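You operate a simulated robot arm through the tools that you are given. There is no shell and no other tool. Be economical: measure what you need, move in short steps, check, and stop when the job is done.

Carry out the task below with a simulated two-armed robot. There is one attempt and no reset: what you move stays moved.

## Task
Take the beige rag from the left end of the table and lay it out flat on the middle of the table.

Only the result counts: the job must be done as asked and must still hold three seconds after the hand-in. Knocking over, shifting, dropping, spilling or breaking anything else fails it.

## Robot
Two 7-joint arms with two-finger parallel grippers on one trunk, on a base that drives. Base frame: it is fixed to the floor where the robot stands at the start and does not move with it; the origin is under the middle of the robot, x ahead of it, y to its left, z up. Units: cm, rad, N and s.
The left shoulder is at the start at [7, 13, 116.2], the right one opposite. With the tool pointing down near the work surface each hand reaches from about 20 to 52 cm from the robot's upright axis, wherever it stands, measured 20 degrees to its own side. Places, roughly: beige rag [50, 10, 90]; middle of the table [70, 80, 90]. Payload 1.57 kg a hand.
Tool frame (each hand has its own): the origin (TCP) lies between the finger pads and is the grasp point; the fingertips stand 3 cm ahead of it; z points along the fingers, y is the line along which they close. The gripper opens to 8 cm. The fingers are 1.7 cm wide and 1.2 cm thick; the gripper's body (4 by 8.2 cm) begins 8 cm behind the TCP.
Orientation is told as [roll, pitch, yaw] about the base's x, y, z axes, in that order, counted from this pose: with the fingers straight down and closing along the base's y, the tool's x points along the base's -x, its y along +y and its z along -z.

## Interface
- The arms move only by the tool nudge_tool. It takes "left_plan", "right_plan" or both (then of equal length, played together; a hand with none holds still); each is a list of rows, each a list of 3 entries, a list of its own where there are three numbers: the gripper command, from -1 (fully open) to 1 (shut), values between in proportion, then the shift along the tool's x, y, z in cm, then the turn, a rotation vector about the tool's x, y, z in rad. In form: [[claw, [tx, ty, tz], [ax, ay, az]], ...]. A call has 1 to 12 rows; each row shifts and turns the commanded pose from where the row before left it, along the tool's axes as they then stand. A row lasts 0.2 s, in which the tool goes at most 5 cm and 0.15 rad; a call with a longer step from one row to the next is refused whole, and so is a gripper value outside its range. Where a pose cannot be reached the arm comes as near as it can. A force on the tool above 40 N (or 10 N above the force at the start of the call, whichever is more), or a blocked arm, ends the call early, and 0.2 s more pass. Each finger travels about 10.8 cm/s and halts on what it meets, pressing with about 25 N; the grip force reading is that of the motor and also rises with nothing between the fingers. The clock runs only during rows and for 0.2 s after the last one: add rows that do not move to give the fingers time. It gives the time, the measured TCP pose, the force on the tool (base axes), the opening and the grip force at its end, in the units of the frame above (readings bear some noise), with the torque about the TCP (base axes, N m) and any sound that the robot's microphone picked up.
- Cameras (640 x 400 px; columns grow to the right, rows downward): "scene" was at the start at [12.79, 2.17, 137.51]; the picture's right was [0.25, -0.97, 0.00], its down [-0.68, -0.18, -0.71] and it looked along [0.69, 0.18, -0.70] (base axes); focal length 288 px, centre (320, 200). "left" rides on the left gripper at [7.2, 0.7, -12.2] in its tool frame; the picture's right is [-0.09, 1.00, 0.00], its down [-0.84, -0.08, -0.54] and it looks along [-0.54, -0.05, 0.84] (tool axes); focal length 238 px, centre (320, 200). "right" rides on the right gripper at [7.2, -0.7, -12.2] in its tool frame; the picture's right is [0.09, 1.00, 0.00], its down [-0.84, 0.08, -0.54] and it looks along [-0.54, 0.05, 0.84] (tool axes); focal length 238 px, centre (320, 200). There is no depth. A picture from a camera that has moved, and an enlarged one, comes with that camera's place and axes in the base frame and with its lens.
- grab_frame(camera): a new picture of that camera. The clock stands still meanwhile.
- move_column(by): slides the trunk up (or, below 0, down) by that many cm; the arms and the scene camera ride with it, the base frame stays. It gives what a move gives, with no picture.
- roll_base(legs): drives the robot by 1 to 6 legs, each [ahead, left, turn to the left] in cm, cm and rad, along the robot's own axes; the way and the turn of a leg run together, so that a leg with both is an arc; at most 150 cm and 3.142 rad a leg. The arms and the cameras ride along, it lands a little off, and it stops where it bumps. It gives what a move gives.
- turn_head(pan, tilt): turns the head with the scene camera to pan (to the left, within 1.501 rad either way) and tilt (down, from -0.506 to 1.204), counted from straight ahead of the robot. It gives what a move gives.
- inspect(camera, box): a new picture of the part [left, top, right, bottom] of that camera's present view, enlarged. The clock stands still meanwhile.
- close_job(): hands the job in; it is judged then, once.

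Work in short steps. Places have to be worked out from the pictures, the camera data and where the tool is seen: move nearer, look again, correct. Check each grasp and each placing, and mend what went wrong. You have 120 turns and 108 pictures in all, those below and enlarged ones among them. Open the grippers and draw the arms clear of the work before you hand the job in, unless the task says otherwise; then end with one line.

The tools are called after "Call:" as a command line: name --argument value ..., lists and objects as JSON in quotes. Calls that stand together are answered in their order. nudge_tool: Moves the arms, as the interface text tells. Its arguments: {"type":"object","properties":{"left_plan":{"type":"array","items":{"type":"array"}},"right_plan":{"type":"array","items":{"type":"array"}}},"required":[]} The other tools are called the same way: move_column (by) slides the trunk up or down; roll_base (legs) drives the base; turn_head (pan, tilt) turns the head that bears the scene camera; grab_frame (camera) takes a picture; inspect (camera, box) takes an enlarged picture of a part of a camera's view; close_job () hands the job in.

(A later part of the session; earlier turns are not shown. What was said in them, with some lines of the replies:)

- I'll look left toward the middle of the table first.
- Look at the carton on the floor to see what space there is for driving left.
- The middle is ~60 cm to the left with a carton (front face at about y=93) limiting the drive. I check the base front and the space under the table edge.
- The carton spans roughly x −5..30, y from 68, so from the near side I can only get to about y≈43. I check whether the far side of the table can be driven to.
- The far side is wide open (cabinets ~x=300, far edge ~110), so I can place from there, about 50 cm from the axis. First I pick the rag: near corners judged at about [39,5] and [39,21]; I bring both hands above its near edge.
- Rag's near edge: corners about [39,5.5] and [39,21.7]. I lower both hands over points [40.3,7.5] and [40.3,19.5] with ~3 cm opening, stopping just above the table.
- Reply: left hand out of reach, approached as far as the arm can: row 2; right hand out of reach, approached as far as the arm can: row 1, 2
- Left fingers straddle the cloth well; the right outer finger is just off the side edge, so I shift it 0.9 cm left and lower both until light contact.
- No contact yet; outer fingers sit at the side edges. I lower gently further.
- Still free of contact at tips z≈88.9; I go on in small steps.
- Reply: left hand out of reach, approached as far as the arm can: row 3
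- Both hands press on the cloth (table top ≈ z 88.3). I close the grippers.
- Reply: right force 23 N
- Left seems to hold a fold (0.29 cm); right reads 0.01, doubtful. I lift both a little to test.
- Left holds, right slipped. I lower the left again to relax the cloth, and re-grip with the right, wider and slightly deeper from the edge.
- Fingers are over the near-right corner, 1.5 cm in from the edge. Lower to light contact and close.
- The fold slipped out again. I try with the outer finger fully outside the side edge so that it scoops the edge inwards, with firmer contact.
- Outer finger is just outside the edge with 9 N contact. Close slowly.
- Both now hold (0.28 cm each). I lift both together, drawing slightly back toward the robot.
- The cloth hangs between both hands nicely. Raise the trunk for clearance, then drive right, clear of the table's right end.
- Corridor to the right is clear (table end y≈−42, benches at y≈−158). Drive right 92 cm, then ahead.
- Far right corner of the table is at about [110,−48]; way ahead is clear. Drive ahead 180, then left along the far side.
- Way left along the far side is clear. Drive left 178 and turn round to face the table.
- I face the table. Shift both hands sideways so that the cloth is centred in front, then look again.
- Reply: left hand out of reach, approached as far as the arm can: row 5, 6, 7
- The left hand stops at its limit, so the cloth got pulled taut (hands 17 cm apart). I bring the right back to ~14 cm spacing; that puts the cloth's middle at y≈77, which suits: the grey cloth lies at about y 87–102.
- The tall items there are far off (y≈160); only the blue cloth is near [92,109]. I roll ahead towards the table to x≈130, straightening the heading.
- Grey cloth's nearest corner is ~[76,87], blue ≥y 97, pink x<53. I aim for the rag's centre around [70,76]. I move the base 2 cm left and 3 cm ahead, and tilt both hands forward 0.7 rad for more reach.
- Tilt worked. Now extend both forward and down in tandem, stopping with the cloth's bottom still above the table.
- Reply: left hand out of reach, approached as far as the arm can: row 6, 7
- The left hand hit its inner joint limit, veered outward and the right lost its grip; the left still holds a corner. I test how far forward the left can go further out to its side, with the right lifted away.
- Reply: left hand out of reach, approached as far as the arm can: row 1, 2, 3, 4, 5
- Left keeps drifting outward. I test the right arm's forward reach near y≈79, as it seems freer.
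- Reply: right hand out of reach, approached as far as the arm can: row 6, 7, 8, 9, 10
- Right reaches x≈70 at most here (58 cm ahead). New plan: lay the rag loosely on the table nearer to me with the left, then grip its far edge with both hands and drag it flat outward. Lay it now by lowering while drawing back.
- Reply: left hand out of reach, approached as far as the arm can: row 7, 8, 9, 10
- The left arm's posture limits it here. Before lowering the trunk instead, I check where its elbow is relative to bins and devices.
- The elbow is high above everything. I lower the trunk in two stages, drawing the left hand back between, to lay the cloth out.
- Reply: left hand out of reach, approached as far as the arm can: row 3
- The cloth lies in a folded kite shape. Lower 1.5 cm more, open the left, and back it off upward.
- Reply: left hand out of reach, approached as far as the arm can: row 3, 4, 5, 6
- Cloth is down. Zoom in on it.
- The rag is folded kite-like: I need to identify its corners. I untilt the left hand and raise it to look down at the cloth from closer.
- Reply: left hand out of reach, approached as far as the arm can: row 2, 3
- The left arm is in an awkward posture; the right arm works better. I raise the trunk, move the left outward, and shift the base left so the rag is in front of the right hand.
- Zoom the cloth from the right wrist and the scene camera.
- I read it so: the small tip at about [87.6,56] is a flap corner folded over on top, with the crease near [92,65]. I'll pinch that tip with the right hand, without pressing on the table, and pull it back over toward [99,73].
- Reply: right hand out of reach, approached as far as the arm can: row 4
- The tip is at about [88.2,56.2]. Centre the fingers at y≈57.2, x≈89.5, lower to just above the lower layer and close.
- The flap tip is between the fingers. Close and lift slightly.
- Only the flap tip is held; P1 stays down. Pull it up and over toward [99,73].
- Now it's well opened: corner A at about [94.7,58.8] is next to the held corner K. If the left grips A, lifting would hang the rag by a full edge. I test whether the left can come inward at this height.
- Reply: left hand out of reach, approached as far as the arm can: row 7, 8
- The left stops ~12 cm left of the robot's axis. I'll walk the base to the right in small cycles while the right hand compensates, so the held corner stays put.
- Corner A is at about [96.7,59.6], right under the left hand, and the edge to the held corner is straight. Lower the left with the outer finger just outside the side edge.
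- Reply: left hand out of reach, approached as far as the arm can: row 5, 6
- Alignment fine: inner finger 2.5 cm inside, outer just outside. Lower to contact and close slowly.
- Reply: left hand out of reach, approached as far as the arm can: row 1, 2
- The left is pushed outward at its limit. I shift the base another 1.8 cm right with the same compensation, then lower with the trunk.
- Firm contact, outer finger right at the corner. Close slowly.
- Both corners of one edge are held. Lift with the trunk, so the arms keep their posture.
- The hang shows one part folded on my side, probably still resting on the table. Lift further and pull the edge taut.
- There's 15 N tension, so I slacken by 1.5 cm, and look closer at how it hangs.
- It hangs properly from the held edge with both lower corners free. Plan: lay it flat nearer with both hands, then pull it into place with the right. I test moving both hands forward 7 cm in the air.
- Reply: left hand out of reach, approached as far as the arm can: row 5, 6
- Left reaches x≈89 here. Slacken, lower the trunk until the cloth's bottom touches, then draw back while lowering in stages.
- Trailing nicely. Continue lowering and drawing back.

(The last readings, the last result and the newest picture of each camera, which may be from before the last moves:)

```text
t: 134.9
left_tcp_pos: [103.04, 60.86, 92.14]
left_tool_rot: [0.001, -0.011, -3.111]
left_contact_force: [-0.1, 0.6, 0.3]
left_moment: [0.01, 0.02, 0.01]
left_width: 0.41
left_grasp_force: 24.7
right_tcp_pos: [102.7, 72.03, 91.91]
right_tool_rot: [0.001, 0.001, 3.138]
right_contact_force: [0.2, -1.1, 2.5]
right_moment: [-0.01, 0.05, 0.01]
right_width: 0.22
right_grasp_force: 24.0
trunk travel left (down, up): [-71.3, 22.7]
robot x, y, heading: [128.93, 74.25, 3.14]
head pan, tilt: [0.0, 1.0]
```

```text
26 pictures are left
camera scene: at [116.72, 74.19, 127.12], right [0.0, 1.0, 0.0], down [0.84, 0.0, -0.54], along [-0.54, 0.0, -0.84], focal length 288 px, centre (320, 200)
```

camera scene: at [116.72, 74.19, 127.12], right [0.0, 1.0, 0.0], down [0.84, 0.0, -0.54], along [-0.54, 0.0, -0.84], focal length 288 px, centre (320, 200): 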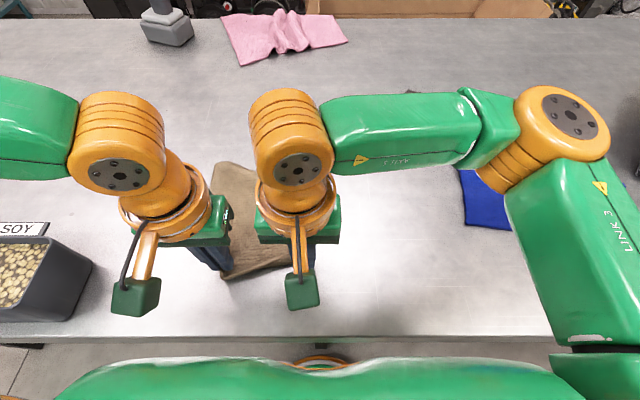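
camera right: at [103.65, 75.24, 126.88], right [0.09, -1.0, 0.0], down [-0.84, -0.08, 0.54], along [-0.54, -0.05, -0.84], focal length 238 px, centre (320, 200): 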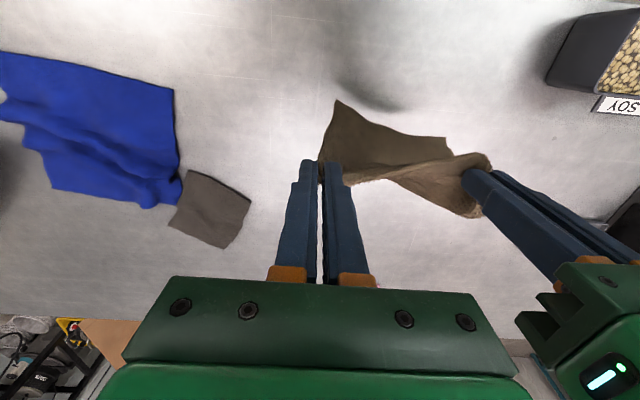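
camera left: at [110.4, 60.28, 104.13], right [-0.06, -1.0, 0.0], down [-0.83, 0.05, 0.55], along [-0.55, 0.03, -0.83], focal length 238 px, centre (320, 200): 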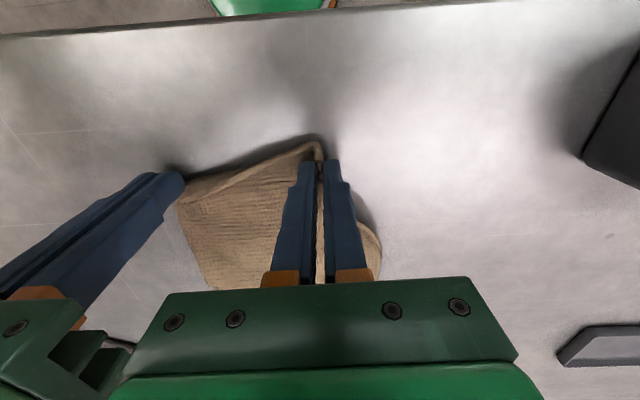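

Laid out. Open both grippers and lift straight up.

Call:
nudge_tool --left_plan '[[0.7, [0, 0, 0.4], [0, 0, 0]], [0.4, [0, 0, 0], [0, 0, 0]], [0.3, [0, 0, 0], [0, 0, 0]], [0.3, [0, 0, -2], [0, 0, 0]], [0.3, [0, 0, -3], [0, 0, 0]], [0.3, [0, 0, -3], [0, 0, 0]], [0.3, [0, 1, -3], [0, 0, 0]], [0.3, [0, 2, -2], [0, 0, 0]], [0.3, [0, 0, 0], [0, 0, 0]]]' --right_plan '[[0.7, [0, 0, 0], [0, 0, 0]], [0.4, [0, 0, 0], [0, 0, 0]], [0.3, [0, 0, 0], [0, 0, 0]], [0.3, [0, 0, -2], [0, 0, 0]], [0.3, [0, 0, -3], [0, 0, 0]], [0.3, [0, 0, -3], [0, 0, 0]], [0.3, [0, -3, -3], [0, 0, 0]], [0.3, [0, -4, -2], [0, 0, 0]], [0.3, [0, -4, 0], [0, 0, 0]]]'

Call:
move_column --by 12

Call:
grab_frame --camera "scene"

```text
t: 136.9
left_tcp_pos: [103.2, 58.1, 104.83]
left_tool_rot: [0.002, -0.011, -3.113]
left_contact_force: [-0.7, 0.0, -0.3]
left_moment: [0.0, 0.01, -0.03]
left_width: 2.8
left_grasp_force: 0.0
right_tcp_pos: [102.6, 83.39, 105.27]
right_tool_rot: [0.004, 0.0, 3.139]
right_contact_force: [-0.2, -0.5, 0.2]
right_moment: [-0.04, -0.01, 0.0]
right_width: 2.8
right_grasp_force: 0.0
trunk travel left (down, up): [-71.3, 22.7]
robot x, y, heading: [128.71, 74.04, 3.14]
head pan, tilt: [0.0, 1.0]
```

```text
t: 138.4
left_tcp_pos: [103.34, 57.91, 116.66]
left_tool_rot: [-0.001, -0.013, -3.111]
left_contact_force: [1.0, 0.4, 0.3]
left_moment: [-0.02, 0.03, 0.0]
left_width: 2.78
left_grasp_force: 0.0
right_tcp_pos: [102.62, 83.19, 117.02]
right_tool_rot: [0.001, 0.002, 3.14]
right_contact_force: [0.6, 0.0, 0.5]
right_moment: [-0.01, 0.0, 0.01]
right_width: 2.79
right_grasp_force: 0.0
trunk travel left (down, up): [-83.3, 10.7]
robot x, y, heading: [128.5, 73.86, 3.141]
head pan, tilt: [0.0, 1.0]
```

```text
25 pictures are left
camera scene: at [116.66, 74.18, 139.11], right [0.0, 1.0, 0.0], down [0.84, 0.0, -0.54], along [-0.54, 0.0, -0.84], focal length 288 px, centre (320, 200)
```

scene: 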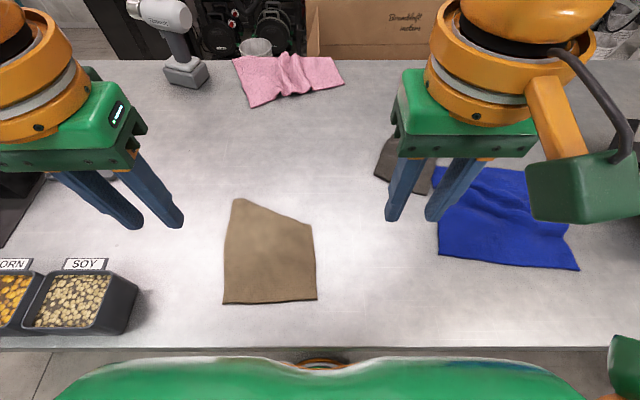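

Excellent: the rag lies flat and open, corners about [105,58], [104,74], [90,73], [84,57]. Now I take its far-right corner [90.3,72.8] with the right hand and will drag it to the middle.

Call:
move_column --by -3.3

Call:
nudge_tool --right_plan '[[0, [-2, 2, 1.5], [0, 0, 0]], [0, [-2, 2, 2], [0, 0, 0]], [0, [-2, 2, 2], [0, 0, 0]], [0, [-2, 2, 2], [0, 0, 0]], [0, [-2, 2, 2], [0, 0, 0]], [0, [-0.8, 1.8, 2], [0, 0, 0]], [0, [0, 0, 2], [0, 0, 0]], [0, [0, 0, 2], [0, 0, 0]], [0, [0, 0, 2], [0, 0, 0]], [0, [0, 0, 0], [0, 0, 0]]]'

Call:
inspect --camera "right" --box '[200, 80, 440, 230]'

```text
t: 139.2
left_tcp_pos: [103.39, 57.88, 113.45]
left_tool_rot: [0.001, -0.01, -3.11]
left_contact_force: [-0.5, 0.3, 1.4]
left_moment: [0.0, -0.02, -0.03]
left_width: 2.8
left_grasp_force: 0.0
right_tcp_pos: [102.66, 83.04, 113.88]
right_tool_rot: [-0.001, 0.001, 3.142]
right_contact_force: [0.0, -0.1, -0.4]
right_moment: [-0.05, 0.0, 0.03]
right_width: 2.82
right_grasp_force: 0.0
trunk travel left (down, up): [-80.0, 14.0]
robot x, y, heading: [128.63, 73.9, 3.136]
head pan, tilt: [0.0, 1.0]
```

```text
t: 141.4
left_tcp_pos: [103.17, 57.89, 113.39]
left_tool_rot: [-0.001, -0.012, -3.11]
left_contact_force: [0.2, -1.1, 0.7]
left_moment: [0.0, 0.05, 0.01]
left_width: 2.81
left_grasp_force: 0.0
right_tcp_pos: [91.87, 71.4, 96.26]
right_tool_rot: [0.001, 0.0, 3.14]
right_contact_force: [0.7, -0.7, -0.1]
right_moment: [0.0, 0.03, -0.01]
right_width: 3.99
right_grasp_force: 0.1
trunk travel left (down, up): [-80.0, 14.0]
robot x, y, heading: [129.14, 73.85, 3.14]
head pan, tilt: [0.0, 1.0]
```

```text
2.67 times, centred on (320, 155) of right
camera zoom: at [99.1, 72.03, 108.45], right [0.09, -1.0, 0.0], down [-0.84, -0.08, 0.54], along [-0.54, -0.05, -0.84], focal length 636 px, centre (320, 320)
```

zoom: 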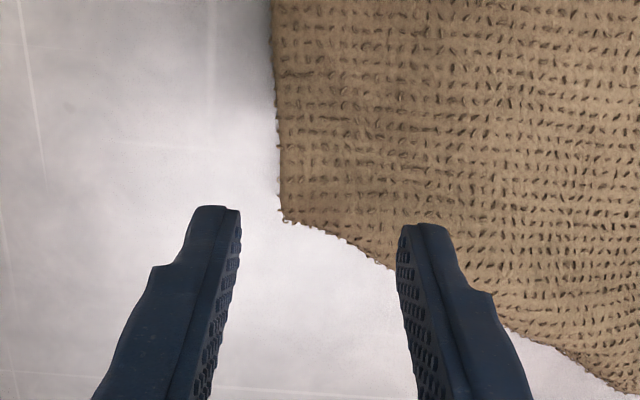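

Geometry matches (corner [90.3,72.5]; fingers straddle the side edge). Lower to contact and close slowly.

Call:
nudge_tool --right_plan '[[0, [0, 0, 1.5], [0, 0, 0]], [0, [0, 0, 1.5], [0, 0, 0]], [0, [0, 0, 1.0], [0, 0, 0]], [0, [0, 0, 0.6], [0, 0, 0]], [0, [0, 0, 0.5], [0, 0, 0]], [0.2, [0, 0, 0], [0, 0, 0]], [0.4, [0, 0, 0], [0, 0, 0]], [0.55, [0, 0, 0], [0, 0, 0]], [0.7, [0, 0, 0], [0, 0, 0]], [0.85, [0, 0, 0], [0, 0, 0]], [1, [0, 0, 0], [0, 0, 0]], [1, [0, 0, 0], [0, 0, 0]]]'

Call:
inspect --camera "right" --box '[200, 80, 440, 230]'

```text
t: 144.0
left_tcp_pos: [103.57, 57.78, 113.44]
left_tool_rot: [-0.002, -0.016, -3.11]
left_contact_force: [-0.1, -0.3, 0.8]
left_moment: [0.04, 0.01, 0.0]
left_width: 2.81
left_grasp_force: 0.0
right_tcp_pos: [92.23, 71.32, 91.4]
right_tool_rot: [0.0, -0.003, 3.14]
right_contact_force: [-0.6, -3.9, 25.2]
right_moment: [-0.38, -0.01, -0.02]
right_width: 0.58
right_grasp_force: 24.8
trunk travel left (down, up): [-80.0, 14.0]
robot x, y, heading: [129.02, 74.24, 3.141]
head pan, tilt: [0.0, 1.0]
```

```text
2.67 times, centred on (320, 155) of right
camera zoom: at [99.59, 72.0, 103.59], right [0.09, -1.0, 0.0], down [-0.83, -0.08, 0.55], along [-0.54, -0.05, -0.84], focal length 636 px, centre (320, 320)
```

zoom: 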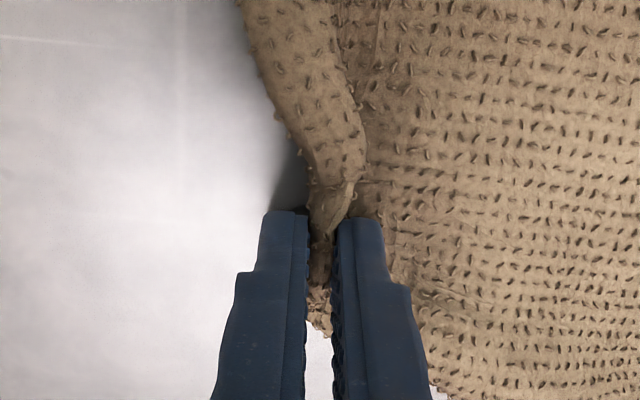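

Held firmly (0.58 cm). Raise slightly and drag forward, tilting the hand progressively for reach.

Call:
nudge_tool --right_plan '[[1, [0, 0, -0.5], [0, 0, 0]], [1, [0, 0, -0.4], [0, 0, 0]], [1, [-2, -0.3, 0], [0, -0.07, 0]], [1, [-2, -0.3, 0.14], [0, -0.07, 0]], [1, [-1.98, -0.3, 0.28], [0, -0.07, 0]], [1, [-1.96, -0.3, 0.42], [0, -0.07, 0]], [1, [-1.92, -0.3, 0.55], [0, -0.07, 0]], [1, [-1.88, -0.3, 0.69], [0, -0.07, 0]], [1, [-1.83, -0.3, 0.82], [0, -0.07, 0]], [1, [-1.76, -0.3, 0.94], [0, -0.07, 0]], [1, [-1.69, -0.3, 1.06], [0, -0.07, 0]], [1, [0, 0, 0], [0, -0.07, 0]]]'

Call:
grab_frame --camera "scene"

```text
t: 146.6
left_tcp_pos: [103.26, 58.06, 113.38]
left_tool_rot: [-0.001, -0.013, -3.111]
left_contact_force: [-0.4, 0.9, 0.2]
left_moment: [-0.01, 0.0, 0.0]
left_width: 2.77
left_grasp_force: 0.1
right_tcp_pos: [73.89, 74.08, 92.34]
right_tool_rot: [0.0, -0.701, 3.137]
right_contact_force: [-0.6, -0.6, -0.6]
right_moment: [-0.02, -0.01, 0.0]
right_width: 0.48
right_grasp_force: 25.1
trunk travel left (down, up): [-80.0, 14.0]
robot x, y, heading: [128.84, 73.62, 3.14]
head pan, tilt: [0.0, 1.0]
```

```text
22 pictures are left
camera scene: at [116.69, 74.23, 135.81], right [0.0, 1.0, 0.0], down [0.84, 0.0, -0.54], along [-0.54, 0.0, -0.84], focal length 288 px, centre (320, 200)
```

scene: 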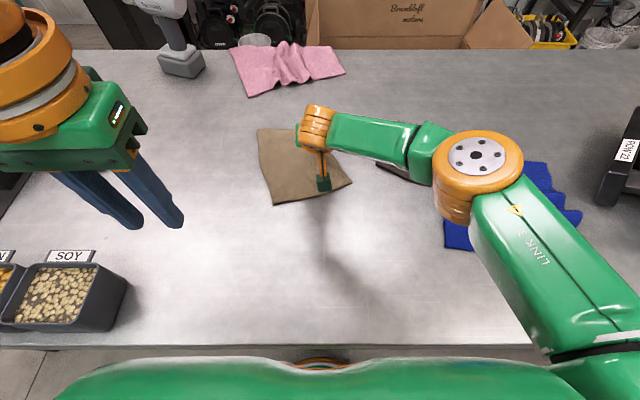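

It follows well: centre is now about [77,70]. Continue diagonally toward [68.5,82].

Call:
nudge_tool --right_plan '[[1, [-0.84, -1.6, 0.71], [0, 0, 0]], [1, [-0.84, -1.6, 0.71], [0, 0, 0]], [1, [-0.84, -1.6, 0.71], [0, 0, 0]], [1, [-0.84, -1.6, 0.71], [0, 0, 0]], [1, [-0.84, -1.6, 0.71], [0, 0, 0]], [1, [0, 0, 0], [0, 0, 0]]]'

Call:
grab_frame --camera "scene"

```text
t: 148.0
left_tcp_pos: [103.11, 57.93, 113.4]
left_tool_rot: [-0.001, -0.012, -3.11]
left_contact_force: [-0.1, -1.0, 0.1]
left_moment: [0.02, -0.01, -0.03]
left_width: 2.79
left_grasp_force: 0.0
right_tcp_pos: [68.37, 82.05, 92.14]
right_tool_rot: [0.0, -0.7, 3.135]
right_contact_force: [0.8, 0.0, 0.6]
right_moment: [-0.01, -0.01, 0.01]
right_width: 0.5
right_grasp_force: 24.7
trunk travel left (down, up): [-80.0, 14.0]
robot x, y, heading: [128.81, 74.05, 3.142]
head pan, tilt: [0.0, 1.0]
```

```text
21 pictures are left
camera scene: at [116.67, 74.18, 135.81], right [0.0, 1.0, 0.0], down [0.84, 0.0, -0.54], along [-0.54, 0.0, -0.84], focal length 288 px, centre (320, 200)
```

scene: 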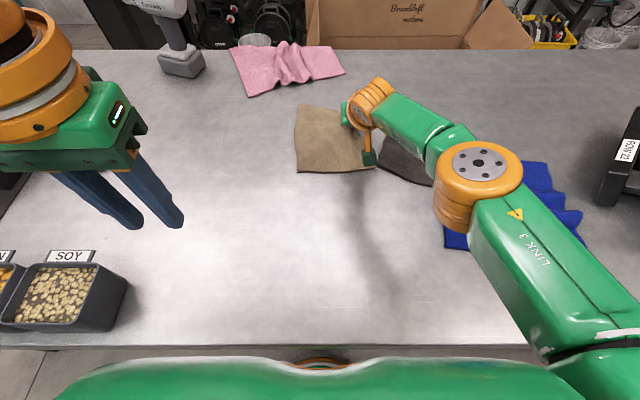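

The rag is now centred at about [70.5,77]. Zoom to check it and the gap to the grey cloth.

Call:
inspect --camera "scene" --box '[270, 70, 462, 190]'

```text
3.33 times, centred on (366, 130) of scene
camera zoom: at [116.67, 74.18, 135.81], right [0.0, 1.0, 0.0], down [0.84, 0.0, -0.54], along [-0.54, 0.0, -0.84], focal length 959 px, centre (167, 433)
```

zoom: 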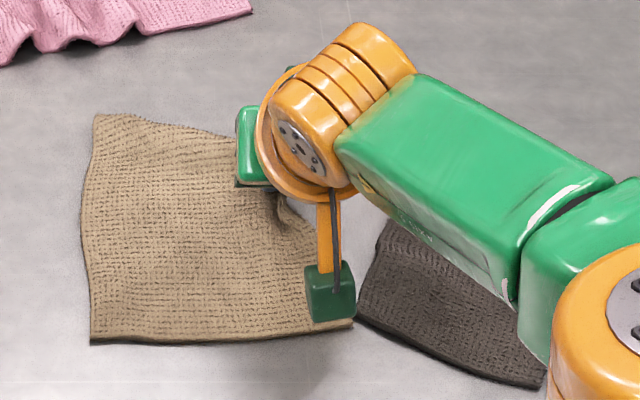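

Grey is unshifted (corner still [77.4,86.3]) and the rag just clears it. Lower 1 cm, open, and withdraw along the fingers.

Call:
nudge_tool --right_plan '[[1, [0.5, 0.4, 0.6], [0, 0, 0]], [0.8, [0.1, 0, 0.2], [0, 0, 0]], [0.5, [0, 0, 0], [0, 0, 0]], [0.3, [0, 0, 0], [0, 0, 0]], [0.3, [0, 0, -1.5], [0, 0, 0]], [0.3, [-0.5, 0, -2.5], [0, 0, 0]], [0.3, [-1, 0, -3], [0, 0, 0]], [0.3, [-1, 0, -3], [0, 0, 0]], [0.3, [-1, 0, -3], [0, 0, 0]], [0.3, [-1, 0, -3], [0, 0, 0]], [0.3, [0, 0, 0], [0, 0, 0]]]'

Call:
inspect --camera "scene" --box '[270, 70, 462, 190]'

```text
t: 150.4
left_tcp_pos: [103.25, 57.94, 113.45]
left_tool_rot: [0.0, -0.012, -3.111]
left_contact_force: [-0.7, 0.5, 0.5]
left_moment: [0.0, 0.0, 0.02]
left_width: 2.79
left_grasp_force: 0.0
right_tcp_pos: [74.98, 81.73, 106.25]
right_tool_rot: [0.0, -0.702, 3.139]
right_contact_force: [-0.3, -0.7, -0.6]
right_moment: [0.0, 0.0, -0.02]
right_width: 2.81
right_grasp_force: 0.0
trunk travel left (down, up): [-80.0, 14.0]
robot x, y, heading: [128.77, 73.7, 3.14]
head pan, tilt: [0.0, 1.0]
```

```text
3.33 times, centred on (366, 130) of scene
camera zoom: at [116.63, 74.2, 135.81], right [0.0, 1.0, 0.0], down [0.84, 0.0, -0.54], along [-0.54, 0.0, -0.84], focal length 959 px, centre (167, 433)
```

zoom: 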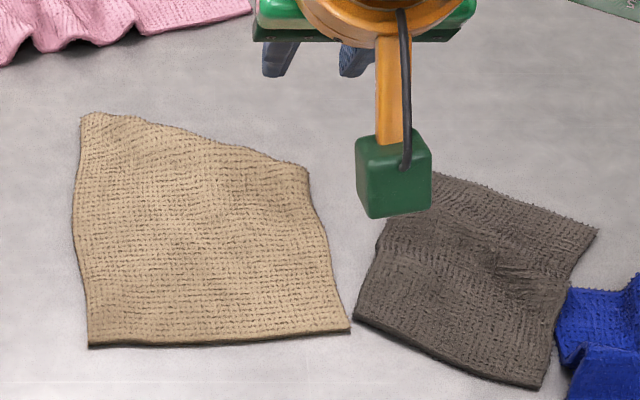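

The rag lies flat and open, centred at about [70,77]; grey cloth untouched. Raise and back away from the table, with grippers open.

Call:
move_column --by 10

Call:
roll_base --legs '[[-40, 0, 0]]'

Call:
turn_head --pan 0 --tilt 0.7

Call:
grab_frame --camera "scene"

```text
t: 151.7
left_tcp_pos: [103.31, 57.94, 123.46]
left_tool_rot: [-0.002, -0.012, -3.11]
left_contact_force: [-0.3, -0.1, -1.1]
left_moment: [-0.02, 0.02, 0.0]
left_width: 2.8
left_grasp_force: 0.1
right_tcp_pos: [75.25, 81.63, 116.45]
right_tool_rot: [0.0, -0.7, 3.139]
right_contact_force: [0.1, -0.2, 0.6]
right_moment: [-0.01, -0.03, 0.0]
right_width: 2.82
right_grasp_force: 0.2
trunk travel left (down, up): [-90.0, 4.0]
robot x, y, heading: [128.78, 74.01, 3.139]
head pan, tilt: [0.0, 1.0]
```

```text
t: 154.2
left_tcp_pos: [142.89, 57.74, 123.37]
left_tool_rot: [0.0, -0.01, -3.109]
left_contact_force: [-0.2, 0.2, 0.0]
left_moment: [0.0, -0.01, 0.0]
left_width: 2.82
left_grasp_force: 0.1
right_tcp_pos: [114.67, 81.59, 116.25]
right_tool_rot: [0.0, -0.698, 3.14]
right_contact_force: [0.5, 0.9, -0.2]
right_moment: [0.0, -0.03, 0.01]
right_width: 2.81
right_grasp_force: 0.0
trunk travel left (down, up): [-90.0, 4.0]
robot x, y, heading: [168.72, 73.8, 3.141]
head pan, tilt: [0.0, 1.0]
```

```text
t: 155.0
left_tcp_pos: [143.12, 57.8, 123.45]
left_tool_rot: [-0.001, -0.013, -3.109]
left_contact_force: [0.2, -0.3, -0.4]
left_moment: [0.03, -0.01, 0.0]
left_width: 2.82
left_grasp_force: 0.0
right_tcp_pos: [114.92, 81.59, 116.44]
right_tool_rot: [0.001, -0.698, 3.14]
right_contact_force: [0.4, 1.5, -0.4]
right_moment: [0.0, 0.02, 0.02]
right_width: 2.8
right_grasp_force: 0.1
trunk travel left (down, up): [-90.0, 4.0]
robot x, y, heading: [168.39, 73.78, 3.138]
head pan, tilt: [0.0, 0.7]
```

```text
18 pictures are left
camera scene: at [154.96, 74.12, 148.15], right [0.0, 1.0, 0.0], down [0.64, 0.0, -0.76], along [-0.76, 0.0, -0.64], focal length 288 px, centre (320, 200)
```

scene: 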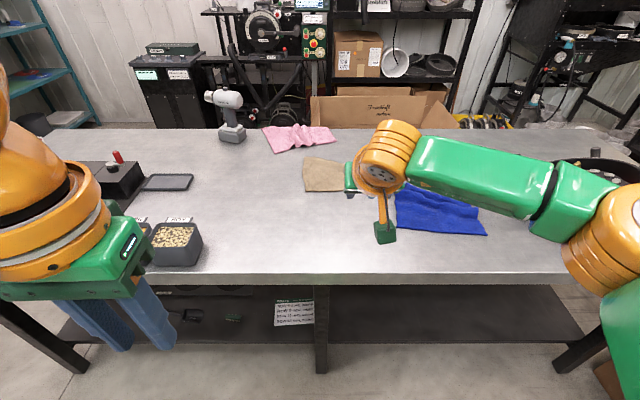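

The rag rests flat in the middle, everything else stands as before, and the arms are clear. Handing in.

Call:
close_job

```text
The job is handed in.
```

I laid the beige rag flat at about [70, 77], close to the middle of the table, and handed the job in. Nothing else looked moved in the last picture; the rag's corner ends about half a centimetre from the grey cloth without overlapping it.
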